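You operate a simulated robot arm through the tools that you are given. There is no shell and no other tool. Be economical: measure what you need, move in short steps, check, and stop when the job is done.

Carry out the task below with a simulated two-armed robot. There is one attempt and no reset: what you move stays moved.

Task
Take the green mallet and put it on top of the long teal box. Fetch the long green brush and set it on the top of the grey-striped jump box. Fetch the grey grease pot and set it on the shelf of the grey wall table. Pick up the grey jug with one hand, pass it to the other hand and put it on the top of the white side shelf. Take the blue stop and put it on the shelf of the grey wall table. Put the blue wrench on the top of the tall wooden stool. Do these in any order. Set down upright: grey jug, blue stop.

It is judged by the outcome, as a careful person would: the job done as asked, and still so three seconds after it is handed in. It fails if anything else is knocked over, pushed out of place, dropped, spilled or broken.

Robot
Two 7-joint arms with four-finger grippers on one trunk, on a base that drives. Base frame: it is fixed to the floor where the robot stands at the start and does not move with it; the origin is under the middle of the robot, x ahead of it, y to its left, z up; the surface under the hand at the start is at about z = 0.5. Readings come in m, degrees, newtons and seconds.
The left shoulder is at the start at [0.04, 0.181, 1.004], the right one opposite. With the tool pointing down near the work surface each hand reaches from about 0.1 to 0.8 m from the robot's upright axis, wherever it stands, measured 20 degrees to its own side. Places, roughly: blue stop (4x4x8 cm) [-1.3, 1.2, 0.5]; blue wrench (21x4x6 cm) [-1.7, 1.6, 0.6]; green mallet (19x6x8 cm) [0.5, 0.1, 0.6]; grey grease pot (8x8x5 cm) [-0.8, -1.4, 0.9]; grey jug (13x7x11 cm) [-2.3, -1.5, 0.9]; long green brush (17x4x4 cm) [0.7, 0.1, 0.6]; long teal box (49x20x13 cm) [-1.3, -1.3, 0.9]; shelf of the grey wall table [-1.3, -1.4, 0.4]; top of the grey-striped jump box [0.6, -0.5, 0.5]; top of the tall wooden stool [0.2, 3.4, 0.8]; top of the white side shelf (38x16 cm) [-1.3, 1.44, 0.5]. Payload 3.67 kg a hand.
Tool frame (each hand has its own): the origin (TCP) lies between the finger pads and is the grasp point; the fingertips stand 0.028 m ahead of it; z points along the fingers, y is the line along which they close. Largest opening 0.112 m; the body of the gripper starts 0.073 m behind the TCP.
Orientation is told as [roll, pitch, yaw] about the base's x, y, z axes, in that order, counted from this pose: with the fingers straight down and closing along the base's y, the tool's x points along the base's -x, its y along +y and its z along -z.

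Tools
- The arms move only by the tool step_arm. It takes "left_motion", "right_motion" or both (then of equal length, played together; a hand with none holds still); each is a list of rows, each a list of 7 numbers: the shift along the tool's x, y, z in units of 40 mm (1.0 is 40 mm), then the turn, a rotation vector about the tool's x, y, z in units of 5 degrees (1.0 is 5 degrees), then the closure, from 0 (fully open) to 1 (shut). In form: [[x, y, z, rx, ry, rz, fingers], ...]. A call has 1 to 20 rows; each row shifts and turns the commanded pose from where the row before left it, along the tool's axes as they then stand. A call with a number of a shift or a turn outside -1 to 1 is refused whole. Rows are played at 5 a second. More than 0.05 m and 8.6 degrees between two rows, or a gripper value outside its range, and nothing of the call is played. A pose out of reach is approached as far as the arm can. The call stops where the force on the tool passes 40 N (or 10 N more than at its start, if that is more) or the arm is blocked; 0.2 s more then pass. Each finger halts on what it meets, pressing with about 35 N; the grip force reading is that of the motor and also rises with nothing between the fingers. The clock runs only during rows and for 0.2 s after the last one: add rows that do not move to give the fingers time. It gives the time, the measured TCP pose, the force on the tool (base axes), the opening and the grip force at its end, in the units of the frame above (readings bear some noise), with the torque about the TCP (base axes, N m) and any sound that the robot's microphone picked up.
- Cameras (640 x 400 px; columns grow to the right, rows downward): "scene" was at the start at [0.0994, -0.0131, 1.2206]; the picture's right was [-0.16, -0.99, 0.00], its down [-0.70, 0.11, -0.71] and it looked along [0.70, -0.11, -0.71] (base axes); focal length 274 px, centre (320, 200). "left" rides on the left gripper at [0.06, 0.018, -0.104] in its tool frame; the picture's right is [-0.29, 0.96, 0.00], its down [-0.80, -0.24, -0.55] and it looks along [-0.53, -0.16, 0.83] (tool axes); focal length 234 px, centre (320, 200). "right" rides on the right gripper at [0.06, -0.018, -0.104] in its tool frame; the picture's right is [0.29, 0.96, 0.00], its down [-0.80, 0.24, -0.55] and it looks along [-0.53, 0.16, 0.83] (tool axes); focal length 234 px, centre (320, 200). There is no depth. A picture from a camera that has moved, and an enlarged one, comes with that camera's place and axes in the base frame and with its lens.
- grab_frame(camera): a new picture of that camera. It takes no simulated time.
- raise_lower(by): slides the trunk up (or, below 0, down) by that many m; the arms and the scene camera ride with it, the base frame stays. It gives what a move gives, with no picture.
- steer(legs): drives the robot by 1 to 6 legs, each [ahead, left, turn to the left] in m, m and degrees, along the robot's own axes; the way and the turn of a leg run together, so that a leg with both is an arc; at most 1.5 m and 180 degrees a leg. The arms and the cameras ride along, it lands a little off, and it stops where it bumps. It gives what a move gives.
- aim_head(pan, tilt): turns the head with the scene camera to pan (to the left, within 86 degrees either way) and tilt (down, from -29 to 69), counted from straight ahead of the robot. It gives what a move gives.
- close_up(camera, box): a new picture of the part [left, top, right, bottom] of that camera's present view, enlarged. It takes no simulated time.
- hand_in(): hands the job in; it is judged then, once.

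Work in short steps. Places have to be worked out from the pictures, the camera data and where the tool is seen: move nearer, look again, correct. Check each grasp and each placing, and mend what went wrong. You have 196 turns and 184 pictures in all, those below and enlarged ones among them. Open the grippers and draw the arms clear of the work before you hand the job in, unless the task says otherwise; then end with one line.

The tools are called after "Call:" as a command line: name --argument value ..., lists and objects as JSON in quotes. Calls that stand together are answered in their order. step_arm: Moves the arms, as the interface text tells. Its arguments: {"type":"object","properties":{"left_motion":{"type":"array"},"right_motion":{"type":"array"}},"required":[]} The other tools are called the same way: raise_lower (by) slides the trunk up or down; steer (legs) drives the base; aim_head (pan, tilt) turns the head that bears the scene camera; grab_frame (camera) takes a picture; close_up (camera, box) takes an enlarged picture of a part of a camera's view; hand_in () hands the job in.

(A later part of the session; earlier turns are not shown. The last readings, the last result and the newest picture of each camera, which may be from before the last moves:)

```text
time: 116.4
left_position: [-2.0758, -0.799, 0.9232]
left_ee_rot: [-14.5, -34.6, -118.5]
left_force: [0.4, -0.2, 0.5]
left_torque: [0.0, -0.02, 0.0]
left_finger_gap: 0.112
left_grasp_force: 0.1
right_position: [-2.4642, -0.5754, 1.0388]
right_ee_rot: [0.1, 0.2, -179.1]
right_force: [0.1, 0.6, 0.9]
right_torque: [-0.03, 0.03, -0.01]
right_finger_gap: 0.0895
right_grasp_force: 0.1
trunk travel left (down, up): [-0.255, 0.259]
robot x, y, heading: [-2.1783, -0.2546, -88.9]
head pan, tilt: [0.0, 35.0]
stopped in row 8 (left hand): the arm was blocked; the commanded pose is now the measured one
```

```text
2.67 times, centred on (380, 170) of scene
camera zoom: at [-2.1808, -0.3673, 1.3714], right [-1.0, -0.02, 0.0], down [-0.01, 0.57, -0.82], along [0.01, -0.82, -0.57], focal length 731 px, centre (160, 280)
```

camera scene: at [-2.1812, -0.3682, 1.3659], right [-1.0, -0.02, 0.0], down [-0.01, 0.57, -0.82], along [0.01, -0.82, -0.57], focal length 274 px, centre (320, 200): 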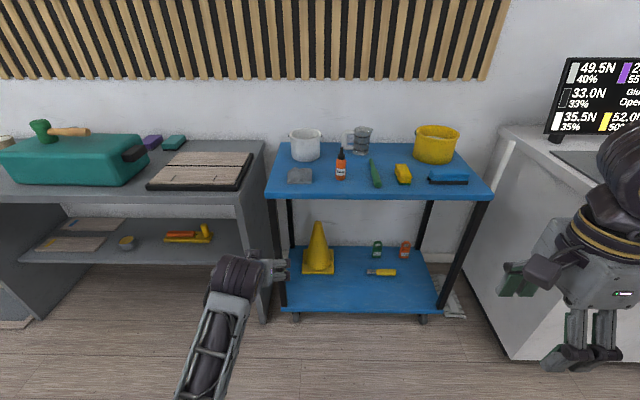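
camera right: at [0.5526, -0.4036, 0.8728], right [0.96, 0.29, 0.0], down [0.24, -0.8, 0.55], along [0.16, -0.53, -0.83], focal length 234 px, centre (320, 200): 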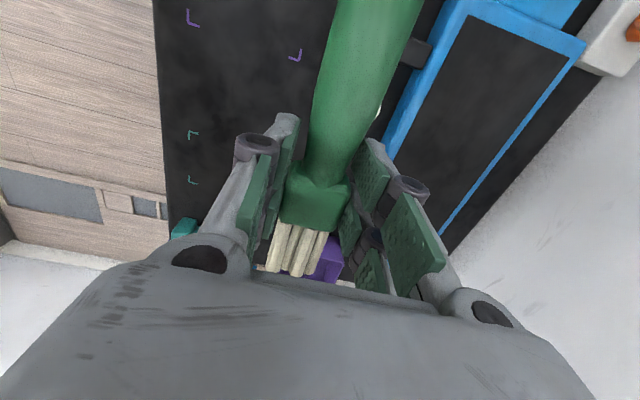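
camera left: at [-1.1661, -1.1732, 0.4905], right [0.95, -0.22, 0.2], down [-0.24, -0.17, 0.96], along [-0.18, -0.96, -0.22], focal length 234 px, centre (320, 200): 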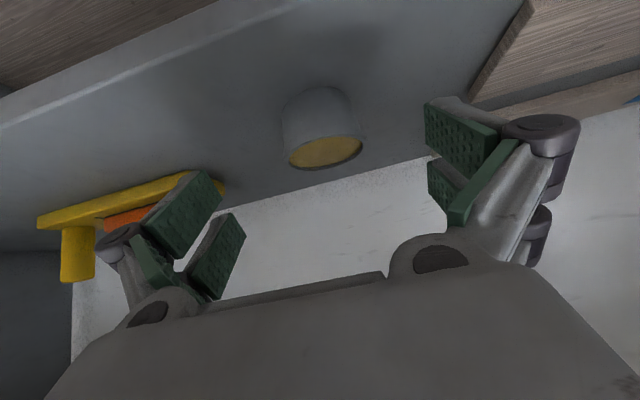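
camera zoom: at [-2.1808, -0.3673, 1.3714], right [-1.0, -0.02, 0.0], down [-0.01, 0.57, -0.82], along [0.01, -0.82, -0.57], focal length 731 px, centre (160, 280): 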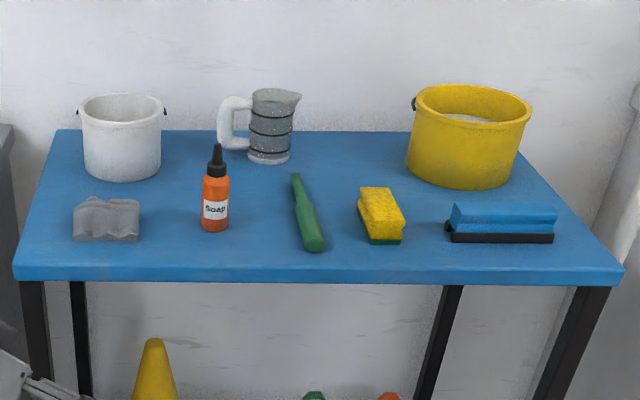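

The left arm reported being blocked. I look at the arm itself before moving it more.

Call:
aim_head --pan 35 --tilt 50

Call:
grab_frame --camera "scene"

```text
time: 117.4
left_position: [-2.0785, -0.8013, 0.9332]
left_ee_rot: [-13.9, -35.7, -118.8]
left_force: [-0.7, 0.7, 0.4]
left_torque: [-0.03, -0.03, 0.01]
left_finger_gap: 0.1119
left_grasp_force: 0.0
right_position: [-2.4634, -0.5749, 1.0375]
right_ee_rot: [0.1, 0.2, -179.1]
right_force: [-0.2, 0.0, -0.2]
right_torque: [0.04, -0.03, -0.01]
right_finger_gap: 0.0894
right_grasp_force: 0.0
trunk travel left (down, up): [-0.255, 0.259]
robot x, y, heading: [-2.1794, -0.26, -89.0]
head pan, tilt: [35.0, 50.0]
```

```text
133 pictures are left
camera scene: at [-2.1371, -0.3415, 1.3485], right [-0.81, -0.59, 0.0], down [-0.45, 0.62, -0.64], along [0.38, -0.52, -0.77], focal length 274 px, centre (320, 200)
```

scene: 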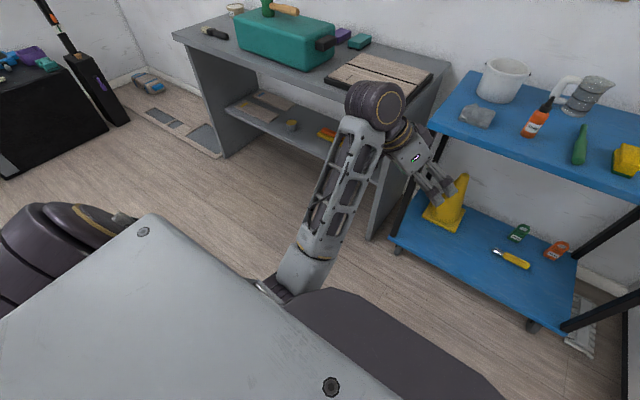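

The left elbow has tucked in low in front of the body, which blocks it. I move the hand out to the left and up to free the elbow.

Call:
step_arm --left_motion '[[0, 0.73, -0.65, 0, 0, 0, 0], [0, 0.73, -0.65, 0, 0, 0, 0], [0, 0.73, -0.65, 0, 0, 0, 0], [0, 0.73, -0.65, 0, 0, 0, 0], [0, 0.73, -0.65, 0, 0, 0, 0], [0, 0.73, -0.65, 0, 0, 0, 0], [0, 0.73, -0.65, 0, 0, 0, 0]]'

Call:
grab_frame --camera "scene"

```text
time: 119.0
left_position: [-1.8234, -0.851, 1.0202]
left_ee_rot: [-14.5, -34.7, -118.6]
left_force: [0.6, -0.5, 1.0]
left_torque: [-0.01, -0.02, -0.03]
left_finger_gap: 0.112
left_grasp_force: 0.1
right_position: [-2.4623, -0.5768, 1.0333]
right_ee_rot: [0.2, 0.1, -179.3]
right_force: [0.1, 0.5, -0.4]
right_torque: [-0.01, 0.01, 0.0]
right_finger_gap: 0.0897
right_grasp_force: 0.1
trunk travel left (down, up): [-0.255, 0.259]
robot x, y, heading: [-2.1806, -0.2613, -89.0]
head pan, tilt: [35.0, 50.0]
```

```text
132 pictures are left
camera scene: at [-2.1356, -0.3425, 1.3441], right [-0.81, -0.59, 0.0], down [-0.45, 0.62, -0.64], along [0.38, -0.52, -0.77], focal length 274 px, centre (320, 200)
```

scene: 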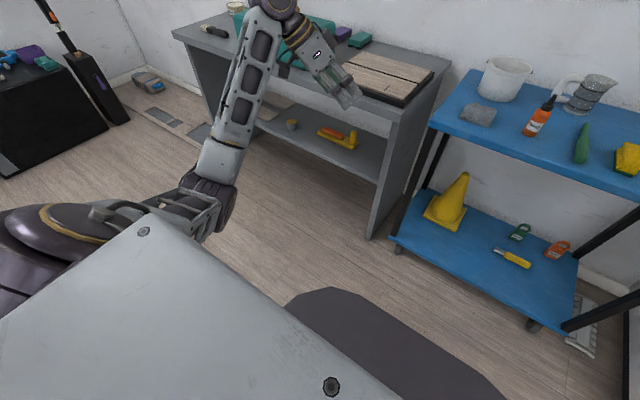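

The elbow is free now. I continue the swing about the vertical while rising.

Call:
step_arm --left_motion '[[-0.294, -0.098, -0.39, 0.588, 0.196, 0.785, 0], [-0.294, -0.098, -0.39, 0.588, 0.196, 0.785, 0], [-0.294, -0.098, -0.39, 0.588, 0.196, 0.785, 0], [-0.294, -0.098, -0.39, 0.588, 0.196, 0.785, 0], [-0.294, -0.098, -0.39, 0.588, 0.196, 0.785, 0], [-0.294, -0.098, -0.39, 0.588, 0.196, 0.785, 0], [0, 0, 0, 0.588, 0.196, 0.785, 0], [0, 0, 0, 0.588, 0.196, 0.785, 0], [0, 0, 0, 0.588, 0.196, 0.785, 0], [0, 0, 0, 0.588, 0.196, 0.785, 0], [0, 0, 0, 0.588, 0.196, 0.785, 0], [0, 0, 0, 0.588, 0.196, 0.785, 0]]'

Call:
grab_frame --camera "scene"

```text
time: 121.6
left_position: [-1.8299, -0.856, 1.1409]
left_ee_rot: [-15.7, -35.6, -177.9]
left_force: [-0.4, -1.0, -0.7]
left_torque: [-0.02, 0.03, 0.0]
left_finger_gap: 0.1121
left_grasp_force: 0.1
right_position: [-2.4644, -0.5758, 1.0333]
right_ee_rot: [0.1, 0.3, -179.1]
right_force: [0.0, -0.5, -0.7]
right_torque: [-0.02, -0.01, 0.02]
right_finger_gap: 0.0892
right_grasp_force: 0.0
trunk travel left (down, up): [-0.255, 0.259]
robot x, y, heading: [-2.1821, -0.2582, -88.9]
head pan, tilt: [35.0, 50.0]
```

```text
131 pictures are left
camera scene: at [-2.1374, -0.3425, 1.3442], right [-0.81, -0.59, 0.0], down [-0.45, 0.62, -0.64], along [0.38, -0.52, -0.77], focal length 274 px, centre (320, 200)
```

scene: 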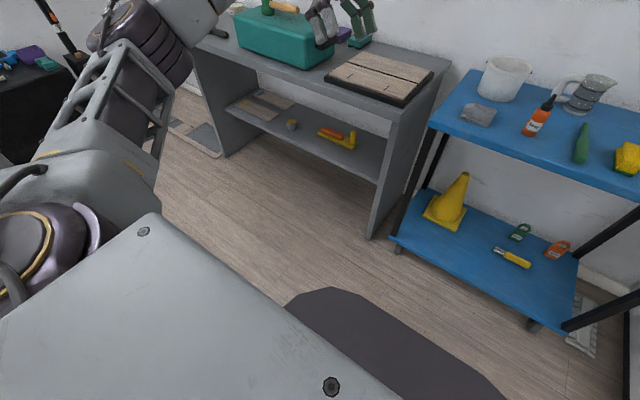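

The left hand now points to the robot's right. I correct its roll/pitch, pull it back, and then drive up to the cart for the jug at about (-2.347, -1.468).

Call:
step_arm --left_motion '[[0, 0, 0, -1, 0, 0, 0], [0, 0, 0, -1, 0, 0, 0], [0, 0, 0, -1, 0, 0, 0], [0, 0, 0, -0.14, 0, 0, 0], [0, 0, 0, 0, -0.95, 0, 0], [0, 0, 0, 0, -0.95, 0, 0], [0, -1, 0, 0, 0, 0, 0], [0, -1, 0, 0, 0, 0, 0], [0, -1, 0, 0, 0, 0, 0], [0, -1, 0, 0, 0, 0, 0], [0, -1, 0, 0, 0, 0, 0]]'

Call:
aim_head --pan 0 --tilt 38

Call:
grab_frame --camera "scene"

```text
time: 124.0
left_position: [-1.8393, -0.6542, 1.1408]
left_ee_rot: [0.1, -45.0, -177.9]
left_force: [0.7, 1.2, 1.0]
left_torque: [-0.02, 0.02, -0.02]
left_finger_gap: 0.1117
left_grasp_force: 0.1
right_position: [-2.4635, -0.577, 1.0326]
right_ee_rot: [0.2, 0.1, -179.2]
right_force: [1.0, 0.2, -0.7]
right_torque: [0.0, 0.02, -0.02]
right_finger_gap: 0.0897
right_grasp_force: 0.1
trunk travel left (down, up): [-0.255, 0.259]
robot x, y, heading: [-2.1837, -0.2653, -88.8]
head pan, tilt: [35.0, 50.0]
```

```text
time: 125.0
left_position: [-1.8389, -0.6544, 1.1411]
left_ee_rot: [0.2, -45.1, -177.9]
left_force: [0.9, 0.5, -1.0]
left_torque: [-0.01, -0.01, -0.06]
left_finger_gap: 0.112
left_grasp_force: 0.1
right_position: [-2.464, -0.5753, 1.0324]
right_ee_rot: [0.1, 0.2, -179.1]
right_force: [0.1, 0.6, -0.5]
right_torque: [0.01, 0.0, 0.02]
right_finger_gap: 0.0897
right_grasp_force: 0.0
trunk travel left (down, up): [-0.255, 0.259]
robot x, y, heading: [-2.1817, -0.2572, -89.1]
head pan, tilt: [0.0, 38.0]
```

```text
130 pictures are left
camera scene: at [-2.1805, -0.3664, 1.3613], right [-1.0, -0.02, 0.0], down [-0.01, 0.62, -0.79], along [0.01, -0.79, -0.62], focal length 274 px, centre (320, 200)
```

scene: 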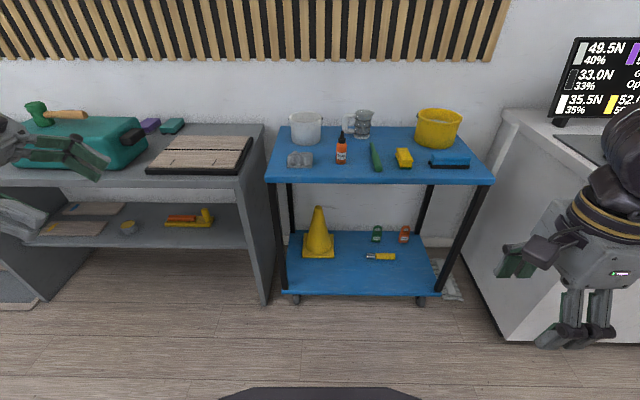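

I raise a little for clearance and drive up to the cart.

Call:
raise_lower --by 0.06

Call:
steer --legs '[[0.55, 0.03, -1]]'

Call:
grab_frame --camera "scene"

Call:
grab_frame --camera "right"

```text
time: 126.0
left_position: [-1.8395, -0.6546, 1.2012]
left_ee_rot: [0.0, -45.1, -177.9]
left_force: [-0.3, 0.1, -0.3]
left_torque: [0.01, 0.04, 0.01]
left_finger_gap: 0.1121
left_grasp_force: 0.1
right_position: [-2.464, -0.5768, 1.0926]
right_ee_rot: [0.1, 0.3, -179.1]
right_force: [0.1, -0.4, 0.0]
right_torque: [-0.02, 0.0, 0.0]
right_finger_gap: 0.0895
right_grasp_force: 0.0
trunk travel left (down, up): [-0.315, 0.199]
robot x, y, heading: [-2.18, -0.2589, -89.0]
head pan, tilt: [0.0, 38.0]
```

```text
time: 129.3
left_position: [-1.8152, -1.2069, 1.2015]
left_ee_rot: [0.0, -45.1, -179.4]
left_force: [0.1, 0.7, 0.8]
left_torque: [-0.01, -0.01, -0.01]
left_finger_gap: 0.1118
left_grasp_force: 0.0
right_position: [-2.4384, -1.113, 1.0919]
right_ee_rot: [0.0, 0.3, 179.4]
right_force: [-0.4, -0.2, 0.3]
right_torque: [-0.03, -0.01, 0.0]
right_finger_gap: 0.0897
right_grasp_force: 0.1
trunk travel left (down, up): [-0.315, 0.199]
robot x, y, heading: [-2.1477, -0.8046, -90.6]
head pan, tilt: [0.0, 38.0]
```

```text
129 pictures are left
camera scene: at [-2.1495, -0.9103, 1.4206], right [-1.0, 0.01, 0.0], down [0.01, 0.62, -0.79], along [-0.01, -0.79, -0.62], focal length 274 px, centre (320, 200)
```

scene: 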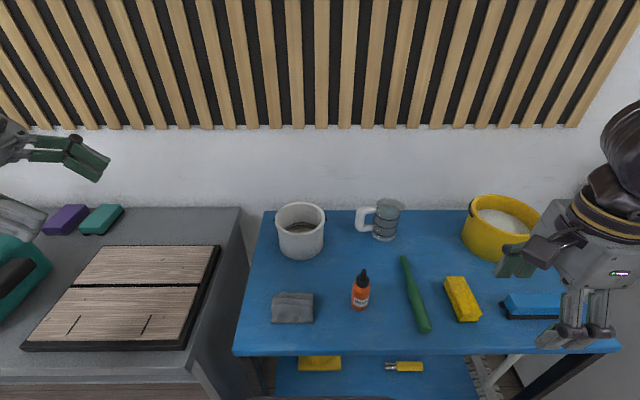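

```text
128 pictures are left
camera right: at [-2.3785, -1.0965, 1.1972], right [0.28, -0.96, 0.0], down [-0.8, -0.23, 0.55], along [-0.53, -0.16, -0.83], focal length 234 px, centre (320, 200)
```

right: 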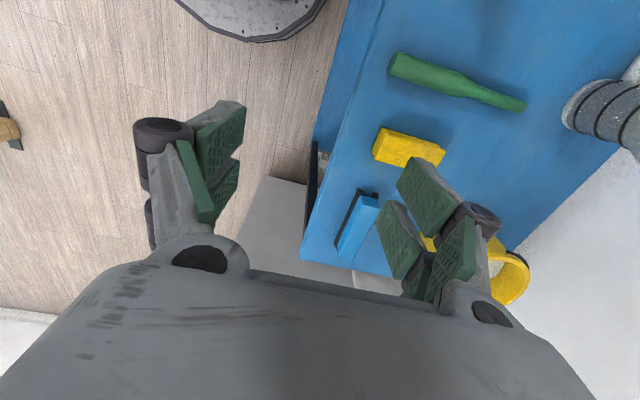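

The jug centre is at about (-2.338, -1.47), base z 0.855, top z 0.96. I move the right hand above it.

Call:
step_arm --right_motion '[[0.25, 0.89, 0, 0, 0, 0, 0.1], [0.25, 0.89, 0, 0, 0, 0, 0.1], [0.25, 0.89, 0, 0, 0, 0, 0.1], [0.25, 0.89, 0, 0, 0, 0, 0.1], [0.25, 0.89, 0, 0, 0, 0, 0.1], [0.25, 0.89, 0, 0, 0, 0, 0.1], [0.25, 0.89, 0, 0, 0, 0, 0.1], [0.25, 0.89, 0, 0, 0, 0, 0.1], [0.25, 0.89, 0, 0, 0, 0, 0.1], [0.25, 0.89, 0, 0, 0, 0, 0.1]]'

Call:
grab_frame --camera "right"

Call:
close_up --camera "scene" --box '[280, 100, 520, 250]'

```text
time: 131.5
left_position: [-1.8144, -1.2065, 1.2012]
left_ee_rot: [0.0, -45.0, -179.3]
left_force: [-0.1, 0.5, 1.0]
left_torque: [0.0, 0.0, 0.0]
left_finger_gap: 0.112
left_grasp_force: 0.0
right_position: [-2.3413, -1.4699, 1.0949]
right_ee_rot: [0.1, 0.1, 179.4]
right_force: [-0.6, 0.0, -1.3]
right_torque: [0.01, 0.0, 0.0]
right_finger_gap: 0.1007
right_grasp_force: 0.0
trunk travel left (down, up): [-0.315, 0.199]
robot x, y, heading: [-2.1471, -0.8042, -90.8]
head pan, tilt: [0.0, 38.0]
```

```text
127 pictures are left
camera right: at [-2.2822, -1.4541, 1.1996], right [0.28, -0.96, 0.0], down [-0.8, -0.23, 0.55], along [-0.53, -0.15, -0.83], focal length 234 px, centre (320, 200)
```

right: 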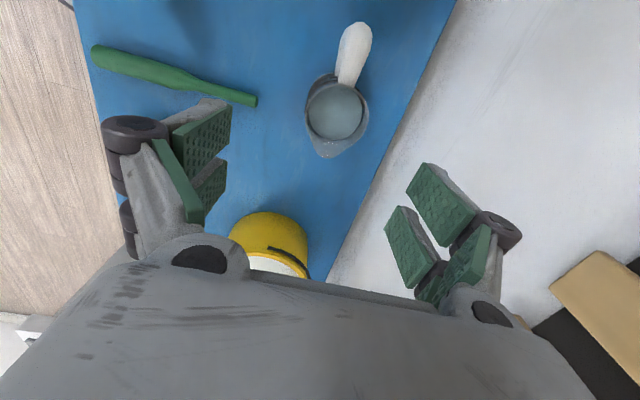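

```text
2.67 times, centred on (400, 175) of scene
camera zoom: at [-2.1484, -0.9112, 1.4205], right [-1.0, 0.01, 0.0], down [0.0, 0.62, -0.79], along [-0.01, -0.79, -0.62], focal length 731 px, centre (107, 267)
```

zoom: 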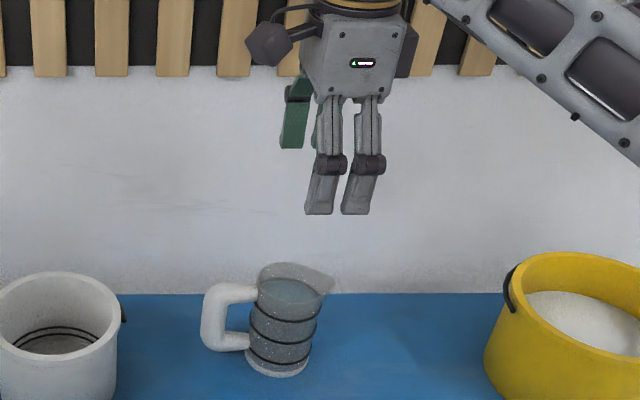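

The jug holds liquid, so it must stay upright. The rim centre is at (-2.328, -1.484). I adjust and descend to z about 0.95.

Call:
step_arm --right_motion '[[0.33, 0.35, 0, 0, 0, 0, 0.1], [0, 0, 0.8, 0, 0, 0, 0.1], [0, 0, 0.8, 0, 0, 0, 0.1], [0, 0, 0.8, 0, 0, 0, 0.1]]'

Call:
grab_frame --camera "right"

Call:
close_up --camera "scene" --box '[280, 100, 520, 250]'

```text
time: 132.5
left_position: [-1.8151, -1.2072, 1.2011]
left_ee_rot: [0.1, -45.1, -179.4]
left_force: [-0.3, -0.2, -0.3]
left_torque: [0.05, -0.03, -0.03]
left_finger_gap: 0.1121
left_grasp_force: 0.1
right_position: [-2.3291, -1.4814, 1.0018]
right_ee_rot: [0.1, 0.2, 179.4]
right_force: [0.1, -0.1, -0.5]
right_torque: [0.01, -0.02, -0.01]
right_finger_gap: 0.1009
right_grasp_force: 0.0
trunk travel left (down, up): [-0.315, 0.199]
robot x, y, heading: [-2.1472, -0.8043, -90.6]
head pan, tilt: [0.0, 38.0]
```

```text
125 pictures are left
camera right: at [-2.2692, -1.4656, 1.1055], right [0.28, -0.96, 0.0], down [-0.8, -0.23, 0.55], along [-0.53, -0.16, -0.83], focal length 234 px, centre (320, 200)
```

right: 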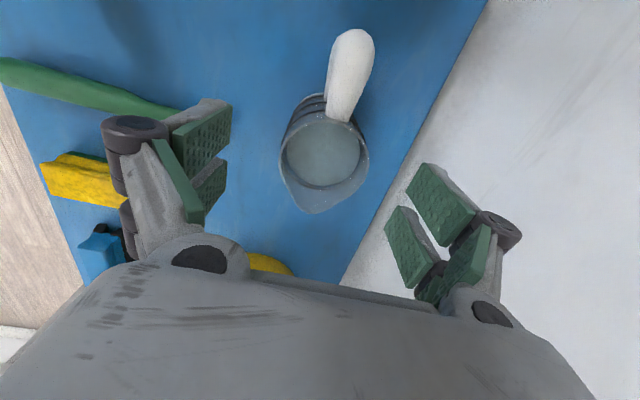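

```text
2.67 times, centred on (400, 175) of scene
camera zoom: at [-2.1493, -0.9109, 1.4206], right [-1.0, 0.01, 0.0], down [0.01, 0.62, -0.79], along [-0.01, -0.79, -0.62], focal length 731 px, centre (107, 267)
```

zoom: 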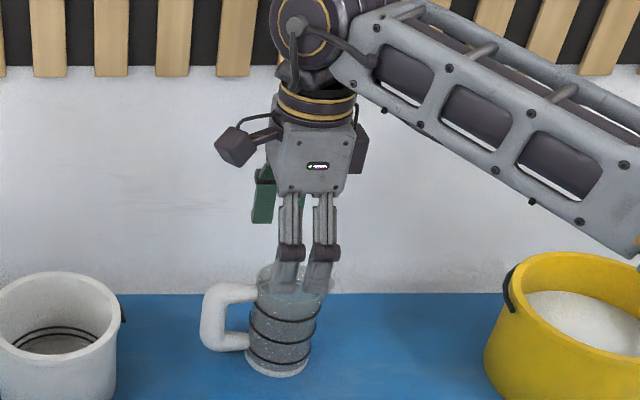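

Call:
step_arm --right_motion '[[0, 0.1, 0.5, 0, 0, 0, 0.1], [0, 0, 0.4, 0, 0, 0, 0.1], [0, 0, 0.4, 0, 0, 0, 0.1], [0, 0, 0, 0, 0, 0, 0.25], [0, 0, 0, 0, 0, 0, 0.4], [0, 0, 0, 0, 0, 0, 0.6], [0, 0, 0, 0, 0, 0, 0.7]]'

Call:
grab_frame --camera "right"

Call:
close_up --camera "scene" --box '[280, 100, 520, 250]'

```text
time: 134.1
left_position: [-1.8153, -1.2064, 1.2001]
left_ee_rot: [0.1, -45.1, -179.3]
left_force: [-0.3, 0.5, 0.1]
left_torque: [0.0, 0.03, 0.01]
left_finger_gap: 0.1118
left_grasp_force: 0.0
right_position: [-2.3293, -1.4864, 0.9459]
right_ee_rot: [0.2, 0.2, 179.4]
right_force: [-0.1, -3.2, 5.0]
right_torque: [-0.15, 0.1, 0.03]
right_finger_gap: 0.066
right_grasp_force: 35.2
trunk travel left (down, up): [-0.315, 0.199]
robot x, y, heading: [-2.1467, -0.8082, -90.5]
head pan, tilt: [0.0, 38.0]
```

```text
123 pictures are left
camera right: at [-2.2684, -1.4699, 1.0519], right [0.28, -0.96, 0.0], down [-0.8, -0.23, 0.55], along [-0.53, -0.16, -0.83], focal length 234 px, centre (320, 200)
```

right: 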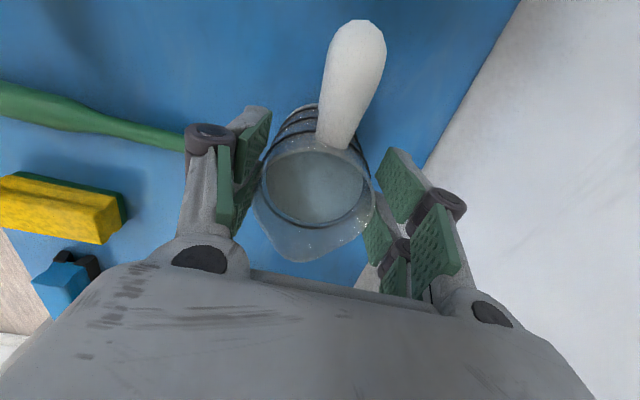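

```text
2.67 times, centred on (400, 175) of scene
camera zoom: at [-2.1494, -0.9102, 1.4206], right [-1.0, 0.01, 0.0], down [0.01, 0.62, -0.79], along [-0.01, -0.79, -0.62], focal length 731 px, centre (107, 267)
```

zoom: 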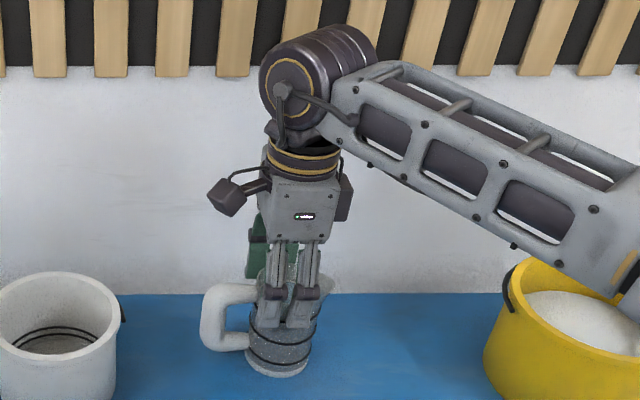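

The jug is gripped (0.066). I lift straight up slowly and check.

Call:
step_arm --right_motion '[[0, 0, -0.3, 0, 0, 0, 1], [0, 0, -0.5, 0, 0, 0, 1], [0, 0, -0.5, 0, 0, 0, 1], [0, 0, -0.5, 0, 0, 0, 1], [0, 0, -0.5, 0, 0, 0, 1], [0, 0, -0.5, 0, 0, 0, 1], [0, 0, -0.5, 0, 0, 0, 1], [0, 0, -0.5, 0, 0, 0, 1]]'

Call:
grab_frame --camera "scene"

```text
time: 135.9
left_position: [-1.8152, -1.2057, 1.2013]
left_ee_rot: [0.1, -45.0, -179.4]
left_force: [-0.9, 0.2, -0.3]
left_torque: [0.01, 0.01, -0.01]
left_finger_gap: 0.1123
left_grasp_force: 0.1
right_position: [-2.3299, -1.4889, 1.0972]
right_ee_rot: [0.1, 0.0, 179.3]
right_force: [0.3, -0.1, -1.6]
right_torque: [0.03, 0.01, -0.03]
right_finger_gap: 0.0657
right_grasp_force: 34.7
trunk travel left (down, up): [-0.315, 0.199]
robot x, y, heading: [-2.1472, -0.801, -90.4]
head pan, tilt: [0.0, 38.0]
```

```text
121 pictures are left
camera scene: at [-2.1493, -0.9101, 1.4206], right [-1.0, 0.01, 0.0], down [0.01, 0.62, -0.79], along [-0.01, -0.79, -0.62], focal length 274 px, centre (320, 200)
```

scene: 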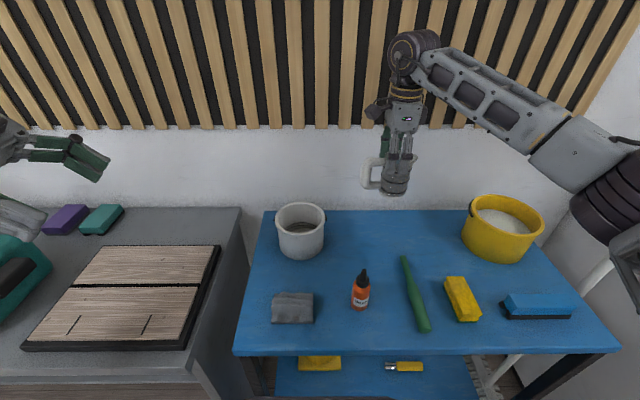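

The jug is held upright (about 0.16 kg). I back away from the cart and then bring the jug in front of the robot.

Call:
steer --legs '[[-0.55, 0, 0]]'

Call:
step_arm --right_motion '[[0.5, -0.5, 0, 0, 0, 0, 1], [0.6, -0.6, 0, 0, 0, 0, 1], [0.6, -0.6, 0, 0, 0, 0, 1], [0.6, -0.6, 0, 0, 0, 0, 1], [0.6, -0.6, 0, 0, 0, 0, 1], [0.6, -0.6, 0, 0, 0, 0, 1], [0.5, -0.5, 0, 0, 0, 0, 1]]'

Call:
grab_frame --camera "scene"

Call:
grab_frame --camera "left"

```text
time: 139.2
left_position: [-1.8091, -0.6439, 1.2007]
left_ee_rot: [0.1, -45.1, -179.5]
left_force: [-1.1, -0.1, 0.5]
left_torque: [0.0, -0.01, 0.0]
left_finger_gap: 0.1118
left_grasp_force: 0.1
right_position: [-2.3243, -0.9226, 1.0974]
right_ee_rot: [0.1, 0.1, 179.3]
right_force: [1.0, 0.3, -1.1]
right_torque: [-0.01, 0.02, 0.02]
right_finger_gap: 0.0658
right_grasp_force: 34.8
trunk travel left (down, up): [-0.315, 0.199]
robot x, y, heading: [-2.1416, -0.2408, -90.5]
head pan, tilt: [0.0, 38.0]
```

```text
time: 140.8
left_position: [-1.8109, -0.642, 1.2017]
left_ee_rot: [0.1, -45.1, -179.4]
left_force: [0.4, 0.1, -0.4]
left_torque: [-0.01, 0.01, 0.0]
left_finger_gap: 0.1119
left_grasp_force: 0.0
right_position: [-2.1627, -0.7612, 1.0986]
right_ee_rot: [0.1, 0.2, 179.2]
right_force: [-0.2, 0.1, -2.9]
right_torque: [0.0, -0.02, -0.01]
right_finger_gap: 0.066
right_grasp_force: 34.8
trunk travel left (down, up): [-0.315, 0.199]
robot x, y, heading: [-2.1448, -0.2395, -90.9]
head pan, tilt: [0.0, 38.0]
```

```text
120 pictures are left
camera scene: at [-2.1438, -0.3455, 1.4207], right [-1.0, 0.01, 0.0], down [0.01, 0.62, -0.79], along [-0.01, -0.79, -0.62], focal length 274 px, centre (320, 200)
```

scene: 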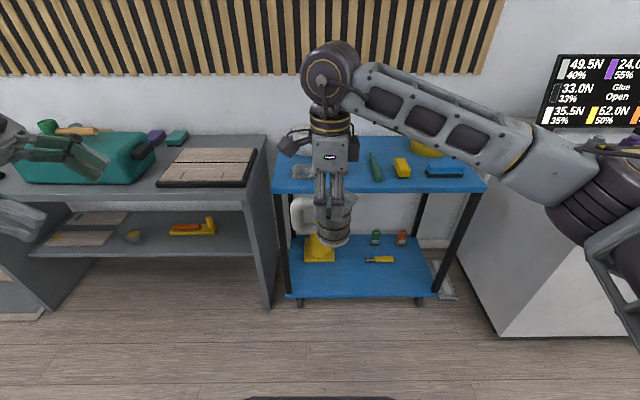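

```text
119 pictures are left
camera left: at [-1.6942, -0.6588, 1.2323], right [-0.19, -0.96, 0.21], down [-0.17, 0.24, 0.96], along [-0.97, 0.15, -0.21], focal length 234 px, centre (320, 200)
```

left: 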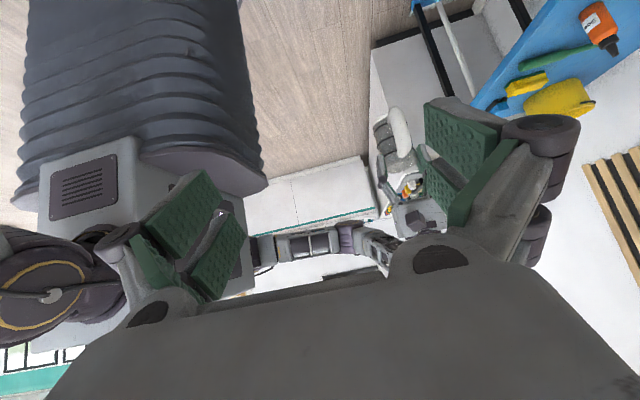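

Jug base is at about z 1.008, with the handle toward the left hand. I bring the left hand to a pre-grasp point 0.2 m back along its 45-degree axis.

Call:
step_arm --left_motion '[[-0.5, 0.5, 0.58, 0, 0, 0, 0], [-0.5, 0.5, 0.58, 0, 0, 0, 0], [-0.5, 0.5, 0.58, 0, 0, 0, 0], [-0.5, 0.5, 0.58, 0, 0, 0, 0], [-0.5, 0.5, 0.58, 0, 0, 0, 0], [-0.5, 0.5, 0.58, 0, 0, 0, 0]]'

Call:
grab_frame --camera "left"

Call:
grab_frame --camera "scene"

```text
time: 142.2
left_position: [-1.9954, -0.7667, 1.187]
left_ee_rot: [0.1, -45.0, -179.3]
left_force: [-0.7, 0.5, 0.2]
left_torque: [0.04, -0.02, -0.02]
left_finger_gap: 0.1118
left_grasp_force: 0.1
right_position: [-2.1639, -0.7639, 1.1001]
right_ee_rot: [0.0, 0.1, 179.3]
right_force: [-0.4, 0.0, -2.0]
right_torque: [0.02, 0.01, -0.02]
right_finger_gap: 0.0657
right_grasp_force: 34.9
trunk travel left (down, up): [-0.315, 0.199]
robot x, y, heading: [-2.14, -0.2405, -90.9]
head pan, tilt: [0.0, 38.0]
```

```text
118 pictures are left
camera left: at [-1.8783, -0.7833, 1.2193], right [-0.19, -0.96, 0.2], down [-0.17, 0.24, 0.96], along [-0.97, 0.15, -0.21], focal length 234 px, centre (320, 200)
```

left: 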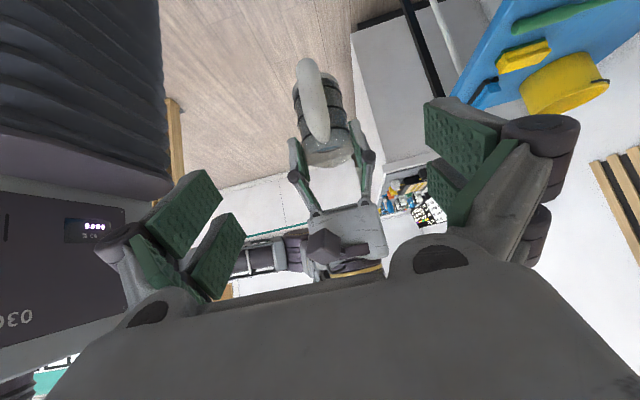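

```text
117 pictures are left
camera scene: at [-2.1456, -0.3473, 1.4205], right [-1.0, 0.01, 0.0], down [0.01, 0.62, -0.79], along [-0.01, -0.79, -0.62], focal length 274 px, centre (320, 200)
```

scene: 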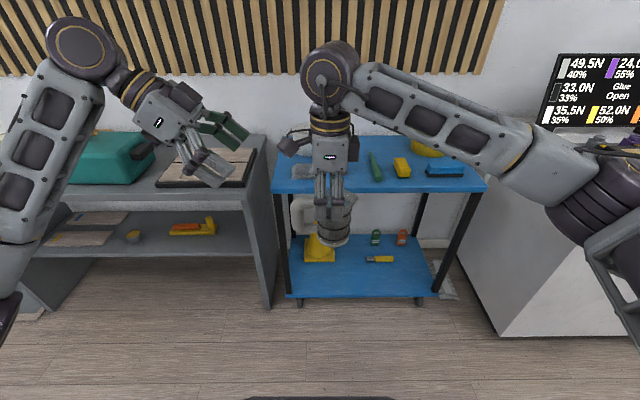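

The jug is centred in the left hand's view (y about -0.767). I approach along the tool axis, most of the way.

Call:
step_arm --left_motion '[[0, 0, 0.8, 0, 0, 0, 0], [0, 0, 0.8, 0, 0, 0, 0], [0, 0, 0.8, 0, 0, 0, 0], [0, 0, 0.8, 0, 0, 0, 0], [0, 0, 0.6, 0, 0, 0, 0]]'

Call:
grab_frame --camera "left"

Call:
close_up --camera "scene" --box '[200, 60, 440, 260]'

```text
time: 143.4
left_position: [-2.1006, -0.7665, 1.0783]
left_ee_rot: [0.2, -45.1, -179.5]
left_force: [-0.5, 0.3, -0.9]
left_torque: [0.0, 0.01, 0.0]
left_finger_gap: 0.1119
left_grasp_force: 0.0
right_position: [-2.1628, -0.7631, 1.0997]
right_ee_rot: [0.1, 0.2, 179.4]
right_force: [0.1, -0.3, -2.1]
right_torque: [0.0, -0.01, 0.05]
right_finger_gap: 0.0657
right_grasp_force: 35.0
trunk travel left (down, up): [-0.315, 0.199]
robot x, y, heading: [-2.1414, -0.2372, -90.6]
head pan, tilt: [0.0, 38.0]
```

```text
116 pictures are left
camera left: at [-1.9831, -0.7827, 1.1107], right [-0.19, -0.96, 0.21], down [-0.17, 0.24, 0.96], along [-0.97, 0.15, -0.21], focal length 234 px, centre (320, 200)
```

left: 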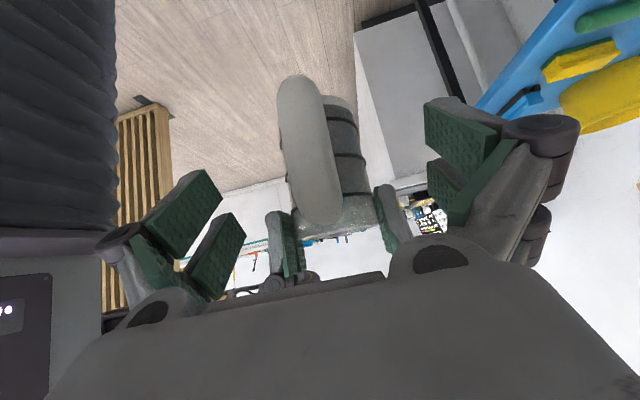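

```text
2.00 times, centred on (320, 160) of scene
camera zoom: at [-2.1446, -0.3464, 1.4206], right [-1.0, 0.01, 0.0], down [0.01, 0.62, -0.79], along [-0.01, -0.79, -0.62], focal length 548 px, centre (320, 280)
```

zoom: 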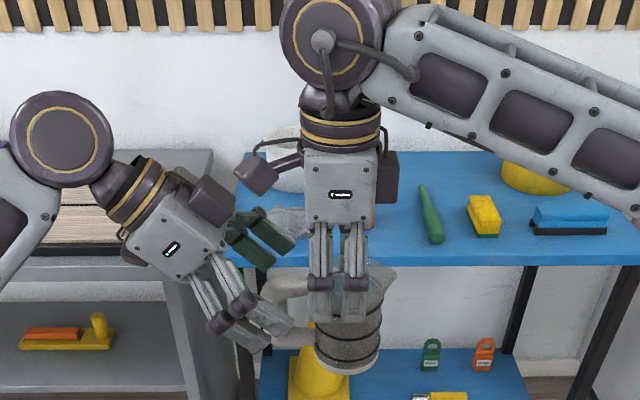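

Clearances look fine. I finish the approach and close the left hand gently on the jug's lower body.

Call:
step_arm --left_motion '[[0, 0, 0.6, 0, 0, 0, 0], [0, 0, 0.6, 0, 0, 0, 0], [0, 0, 0, 0, 0, 0, 0.2], [0, 0, 0, 0, 0, 0, 0.4], [0, 0, 0, 0, 0, 0, 0.6], [0, 0, 0, 0, 0, 0, 0.8]]'

Call:
grab_frame --camera "left"

Call:
close_up --camera "scene" --box '[200, 60, 440, 260]'

```text
time: 144.8
left_position: [-2.1327, -0.7647, 1.0458]
left_ee_rot: [0.0, -45.2, -179.7]
left_force: [13.4, 28.8, 7.3]
left_torque: [-0.49, 0.25, -1.01]
left_finger_gap: 0.0631
left_grasp_force: 34.8
right_position: [-2.1642, -0.7638, 1.1001]
right_ee_rot: [0.2, 0.0, 179.0]
right_force: [-13.4, -28.7, -10.0]
right_torque: [-1.03, 0.7, 0.13]
right_finger_gap: 0.0656
right_grasp_force: 34.6
trunk travel left (down, up): [-0.315, 0.199]
robot x, y, heading: [-2.1402, -0.2402, -90.5]
head pan, tilt: [0.0, 38.0]
```

```text
114 pictures are left
camera left: at [-2.0175, -0.7821, 1.0775], right [-0.2, -0.96, 0.2], down [-0.17, 0.24, 0.96], along [-0.96, 0.15, -0.21], focal length 234 px, centre (320, 200)
```

left: 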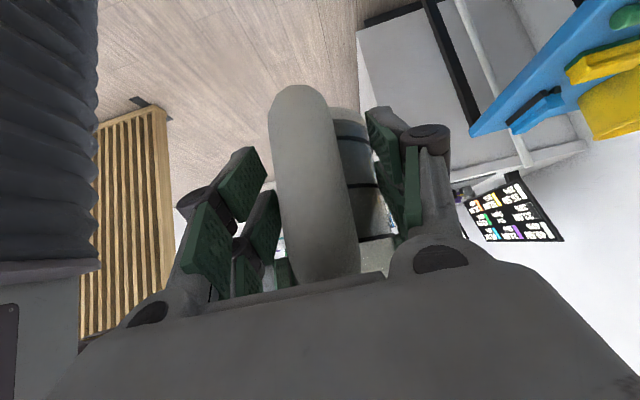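

```text
2.00 times, centred on (320, 160) of scene
camera zoom: at [-2.1444, -0.3463, 1.4206], right [-1.0, 0.01, 0.0], down [0.01, 0.62, -0.79], along [-0.01, -0.79, -0.62], focal length 548 px, centre (320, 280)
```

zoom: 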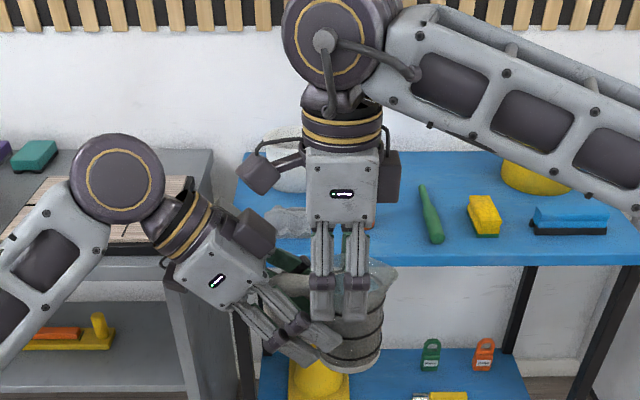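

Both hands hold the jug, but there is about 29 N of internal force along y. I relax it with a few mm of left-hand motion.

Call:
step_arm --left_motion '[[0, -0.05, -0.02, 0, 0, 0, 0.8], [0, -0.05, 0, 0, 0, 0, 0.8], [0, 0, 0, 0, 0, 0, 1]]'

```text
time: 145.6
left_position: [-2.1333, -0.7624, 1.0465]
left_ee_rot: [0.0, -45.0, -179.3]
left_force: [18.3, 14.7, -0.2]
left_torque: [0.09, 0.35, -0.85]
left_finger_gap: 0.0628
left_grasp_force: 35.4
right_position: [-2.1648, -0.7621, 1.0997]
right_ee_rot: [0.1, 0.1, 179.3]
right_force: [-17.7, -13.8, -2.2]
right_torque: [-0.83, 0.6, 0.39]
right_finger_gap: 0.066
right_grasp_force: 35.4
trunk travel left (down, up): [-0.315, 0.199]
robot x, y, heading: [-2.1447, -0.2402, -90.4]
head pan, tilt: [0.0, 38.0]
```

Call:
step_arm --left_motion '[[0.05, -0.06, -0.05, 0, 0, 0, 1], [0.02, -0.03, -0.02, 0, 0, 0, 1], [0, 0, 0, 0, 0, 0, 1]]'

```text
time: 146.4
left_position: [-2.1291, -0.7603, 1.0465]
left_ee_rot: [0.2, -45.0, -179.3]
left_force: [3.0, -17.0, -1.6]
left_torque: [0.07, -0.08, 0.62]
left_finger_gap: 0.0622
left_grasp_force: 35.2
right_position: [-2.1616, -0.7616, 1.1008]
right_ee_rot: [-0.2, 0.3, 179.5]
right_force: [-3.2, 17.8, 2.8]
right_torque: [0.93, 0.08, -0.01]
right_finger_gap: 0.0657
right_grasp_force: 35.3
trunk travel left (down, up): [-0.315, 0.199]
robot x, y, heading: [-2.1451, -0.2392, -90.6]
head pan, tilt: [0.0, 38.0]
```

I take half of the last y-correction back, then open the right hand slowly.

Call:
step_arm --left_motion '[[0, 0.045, 0, 0, 0, 0, 1], [0, 0, 0, 0, 0, 0, 1], [0, 0, 0, 0, 0, 0, 1], [0, 0, 0, 0, 0, 0, 1], [0, 0, 0, 0, 0, 0, 1], [0, 0, 0, 0, 0, 0, 1]]' --right_motion '[[0, 0, 0, 0, 0, 0, 1], [0, 0, 0, 0, 0, 0, 1], [0, 0, 0, 0, 0, 0, 0.38], [0, 0, 0, 0, 0, 0, 0.3], [0, 0, 0, 0, 0, 0, 0.2], [0, 0, 0, 0, 0, 0, 0.1]]'

Call:
grab_frame --camera "scene"

```text
time: 147.8
left_position: [-2.1294, -0.7606, 1.0458]
left_ee_rot: [0.1, -45.1, -179.5]
left_force: [0.4, -0.4, -1.4]
left_torque: [0.02, -0.1, -0.02]
left_finger_gap: 0.0262
left_grasp_force: 35.5
right_position: [-2.1624, -0.7625, 1.1005]
right_ee_rot: [0.2, 0.2, 179.3]
right_force: [0.5, -0.3, -1.1]
right_torque: [0.02, 0.0, -0.01]
right_finger_gap: 0.1007
right_grasp_force: 0.0
trunk travel left (down, up): [-0.315, 0.199]
robot x, y, heading: [-2.144, -0.2416, -90.7]
head pan, tilt: [0.0, 38.0]
```

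```text
112 pictures are left
camera scene: at [-2.1445, -0.3463, 1.4206], right [-1.0, 0.01, 0.0], down [0.01, 0.62, -0.79], along [-0.01, -0.79, -0.62], focal length 274 px, centre (320, 200)
```

scene: 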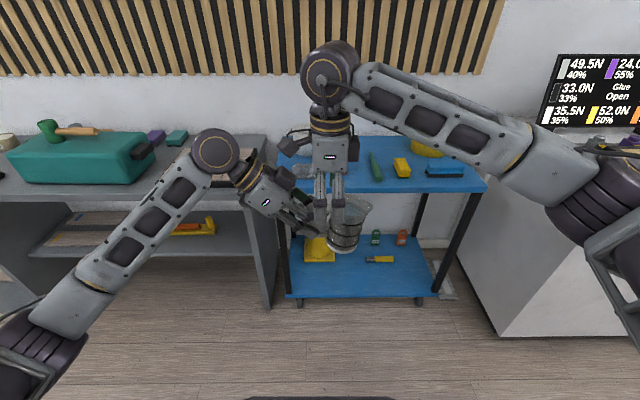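

The left gap fell to 0.026: the body slipped forward out of the fingertips and the hand now pinches the handle. I check the tilt closely.

Call:
close_up --camera "scene" --box '[260, 130, 420, 270]'

Call:
grab_frame --camera "left"

Call:
grab_frame --camera "right"

```text
2.86 times, centred on (340, 200) of scene
camera zoom: at [-2.1445, -0.3463, 1.4206], right [-1.0, 0.01, 0.0], down [0.01, 0.62, -0.79], along [-0.01, -0.79, -0.62], focal length 784 px, centre (263, 200)
```

zoom: 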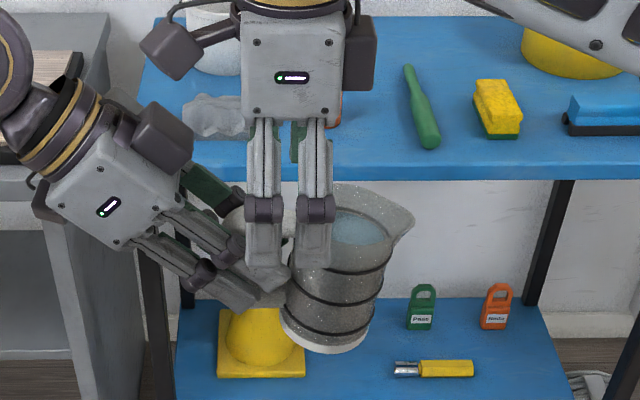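

```text
110 pictures are left
camera left: at [-2.0138, -0.7766, 1.0772], right [-0.19, -0.96, 0.2], down [-0.17, 0.24, 0.96], along [-0.97, 0.15, -0.21], focal length 234 px, centre (320, 200)
```

left: 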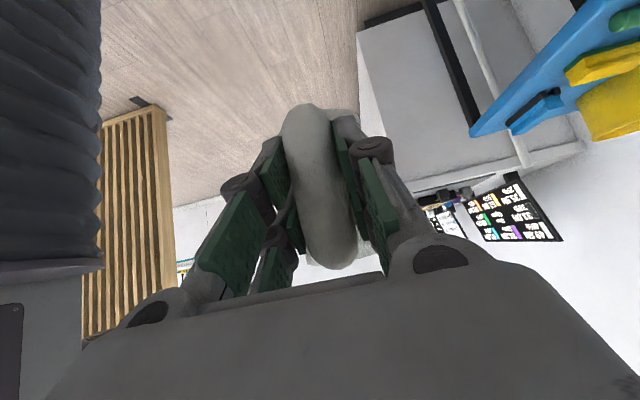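

```text
109 pictures are left
camera right: at [-2.1036, -0.7469, 1.2052], right [0.28, -0.96, 0.0], down [-0.8, -0.23, 0.55], along [-0.53, -0.15, -0.83], focal length 234 px, centre (320, 200)
```

right: 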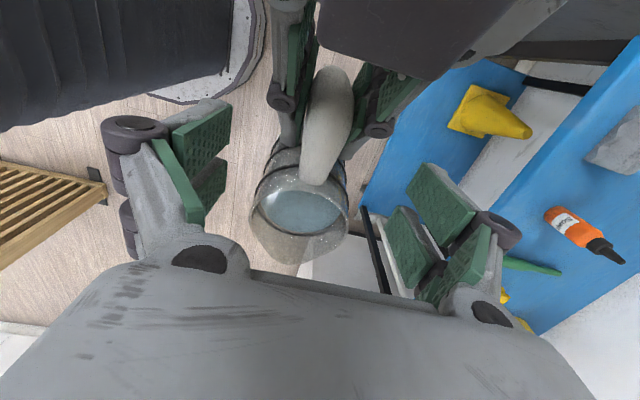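

The left hand now holds the handle firmly (gap 0.026), nothing is spilled, and the jug leans about 10 degrees toward the spout. I lift the right hand straight up and away, and then measure the tilt.

Call:
step_arm --right_motion '[[0, 0, -0.6, 0, 0, 0, 0], [0, 0, -0.8, 0, 0, 0, 0], [0, 0, -0.8, 0, 0, 0, 0], [0, 0, -0.8, 0, 0, 0, 0], [-1, 0, 0, 0, 0, 0, 0], [-1, 0, 0, 0, 0, 0, 0], [-1, 0, 0, 0, 0, 0, 0], [-1, 0, 0, 0, 0, 0, 0], [-1, -0.5, 0, 0, 0, 0, 0], [-1, -0.5, 0, 0, 0, 0, 0]]'

Call:
close_up --camera "scene" --box '[260, 130, 420, 270]'

```text
time: 150.0
left_position: [-2.1306, -0.7596, 1.046]
left_ee_rot: [0.1, -44.9, -179.4]
left_force: [0.4, 0.6, -1.3]
left_torque: [-0.02, -0.18, 0.02]
left_finger_gap: 0.0266
left_grasp_force: 35.6
right_position: [-2.4058, -0.719, 1.2171]
right_ee_rot: [0.1, 0.3, 179.4]
right_force: [0.1, 0.0, 0.8]
right_torque: [-0.04, -0.05, 0.0]
right_finger_gap: 0.1121
right_grasp_force: 0.0
trunk travel left (down, up): [-0.315, 0.199]
robot x, y, heading: [-2.146, -0.2407, -90.4]
head pan, tilt: [0.0, 38.0]
```

```text
2.86 times, centred on (340, 200) of scene
camera zoom: at [-2.1465, -0.3448, 1.4207], right [-1.0, 0.01, 0.0], down [0.01, 0.62, -0.79], along [-0.01, -0.79, -0.62], focal length 784 px, centre (263, 200)
```

zoom: 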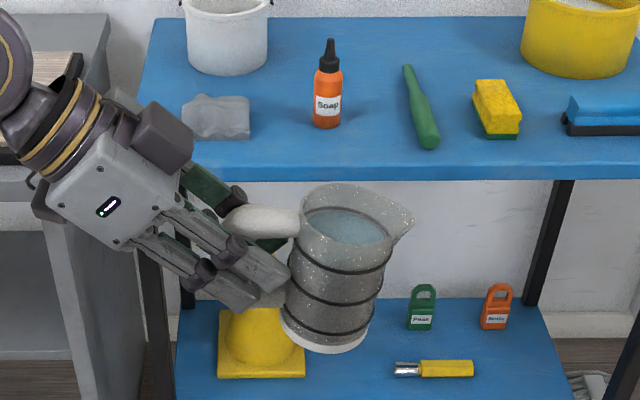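

The lean toward the spout is about 8 degrees. I rotate the left hand by that much to level the jug and look again.

Call:
step_arm --left_motion '[[0, 0, 0, 0, -0.4, 0, 1], [0, 0, 0, 0, -0.4, 0, 1], [0, 0, 0, 0, -0.4, 0, 1], [0, 0, 0, 0, -0.4, 0, 1]]'

Call:
close_up --camera "scene" --box '[290, 180, 390, 270]'

Call:
grab_frame --camera "right"

```text
time: 151.0
left_position: [-2.1316, -0.7599, 1.0473]
left_ee_rot: [0.1, -53.1, -179.6]
left_force: [0.4, -0.6, -1.9]
left_torque: [-0.01, -0.13, -0.01]
left_finger_gap: 0.0265
left_grasp_force: 35.0
right_position: [-2.404, -0.7207, 1.2172]
right_ee_rot: [0.0, 0.2, 179.4]
right_force: [0.2, 0.2, -0.5]
right_torque: [-0.03, 0.02, 0.03]
right_finger_gap: 0.112
right_grasp_force: 0.1
trunk travel left (down, up): [-0.315, 0.199]
robot x, y, heading: [-2.1402, -0.238, -90.6]
head pan, tilt: [0.0, 38.0]
```

```text
4.44 times, centred on (340, 225) of scene
camera zoom: at [-2.1447, -0.346, 1.4206], right [-1.0, 0.01, 0.0], down [0.01, 0.62, -0.79], along [-0.01, -0.79, -0.62], focal length 1219 px, centre (231, 89)
```

zoom: 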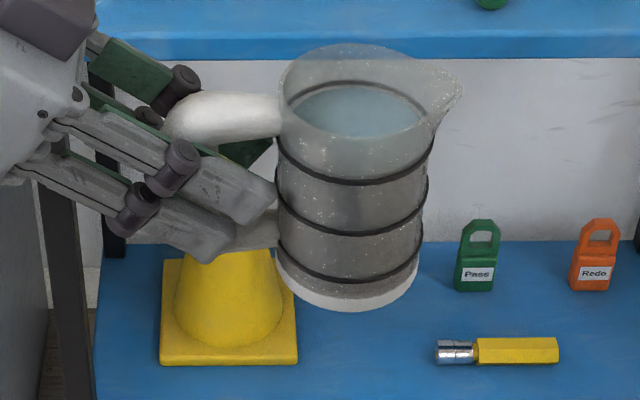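

```text
106 pictures are left
camera right: at [-2.3447, -0.7046, 1.322], right [0.28, -0.96, 0.0], down [-0.8, -0.23, 0.55], along [-0.53, -0.15, -0.83], focal length 234 px, centre (320, 200)
```

right: 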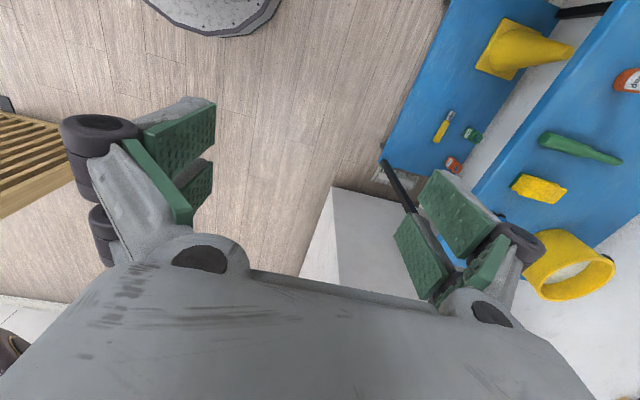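

The jug is upright now. I drive toward the middle of the room and turn left in stages, gently, looking ahead.

Call:
steer --legs '[[-0.05, 0.6, 0], [0, 0, 90]]'

Call:
aim_head --pan 50 --tilt 25

Call:
grab_frame --camera "scene"

```text
time: 158.7
left_position: [-1.0256, -0.1846, 1.0468]
left_ee_rot: [0.0, -53.1, -89.5]
left_force: [0.0, 0.7, -2.1]
left_torque: [0.16, 0.01, 0.02]
left_finger_gap: 0.0267
left_grasp_force: 34.8
right_position: [-1.0662, -0.4577, 1.2173]
right_ee_rot: [0.1, 0.3, -90.8]
right_force: [-0.6, 0.2, -0.4]
right_torque: [0.0, 0.01, -0.02]
right_finger_gap: 0.1119
right_grasp_force: 0.0
trunk travel left (down, up): [-0.315, 0.199]
robot x, y, heading: [-1.5452, -0.1953, -0.2]
head pan, tilt: [0.0, 38.0]
```

```text
time: 159.8
left_position: [-1.0268, -0.1849, 1.0469]
left_ee_rot: [0.0, -53.1, -89.4]
left_force: [0.2, 0.5, -2.2]
left_torque: [0.14, -0.03, 0.02]
left_finger_gap: 0.0265
left_grasp_force: 34.9
right_position: [-1.0659, -0.4572, 1.2176]
right_ee_rot: [0.0, 0.2, -90.9]
right_force: [-0.1, 0.4, 0.4]
right_torque: [-0.03, 0.02, 0.01]
right_finger_gap: 0.1119
right_grasp_force: 0.0
trunk travel left (down, up): [-0.315, 0.199]
robot x, y, heading: [-1.5461, -0.195, -0.7]
head pan, tilt: [50.0, 25.0]
```

```text
105 pictures are left
camera scene: at [-1.4688, -0.1261, 1.4409], right [0.76, -0.65, 0.0], down [-0.28, -0.32, -0.91], along [0.59, 0.69, -0.42], focal length 274 px, centre (320, 200)
```

scene: 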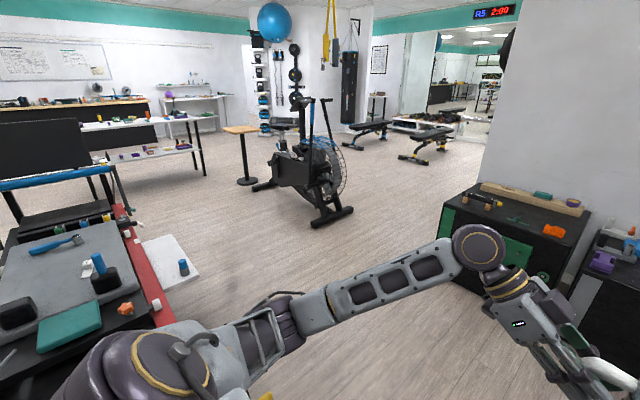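

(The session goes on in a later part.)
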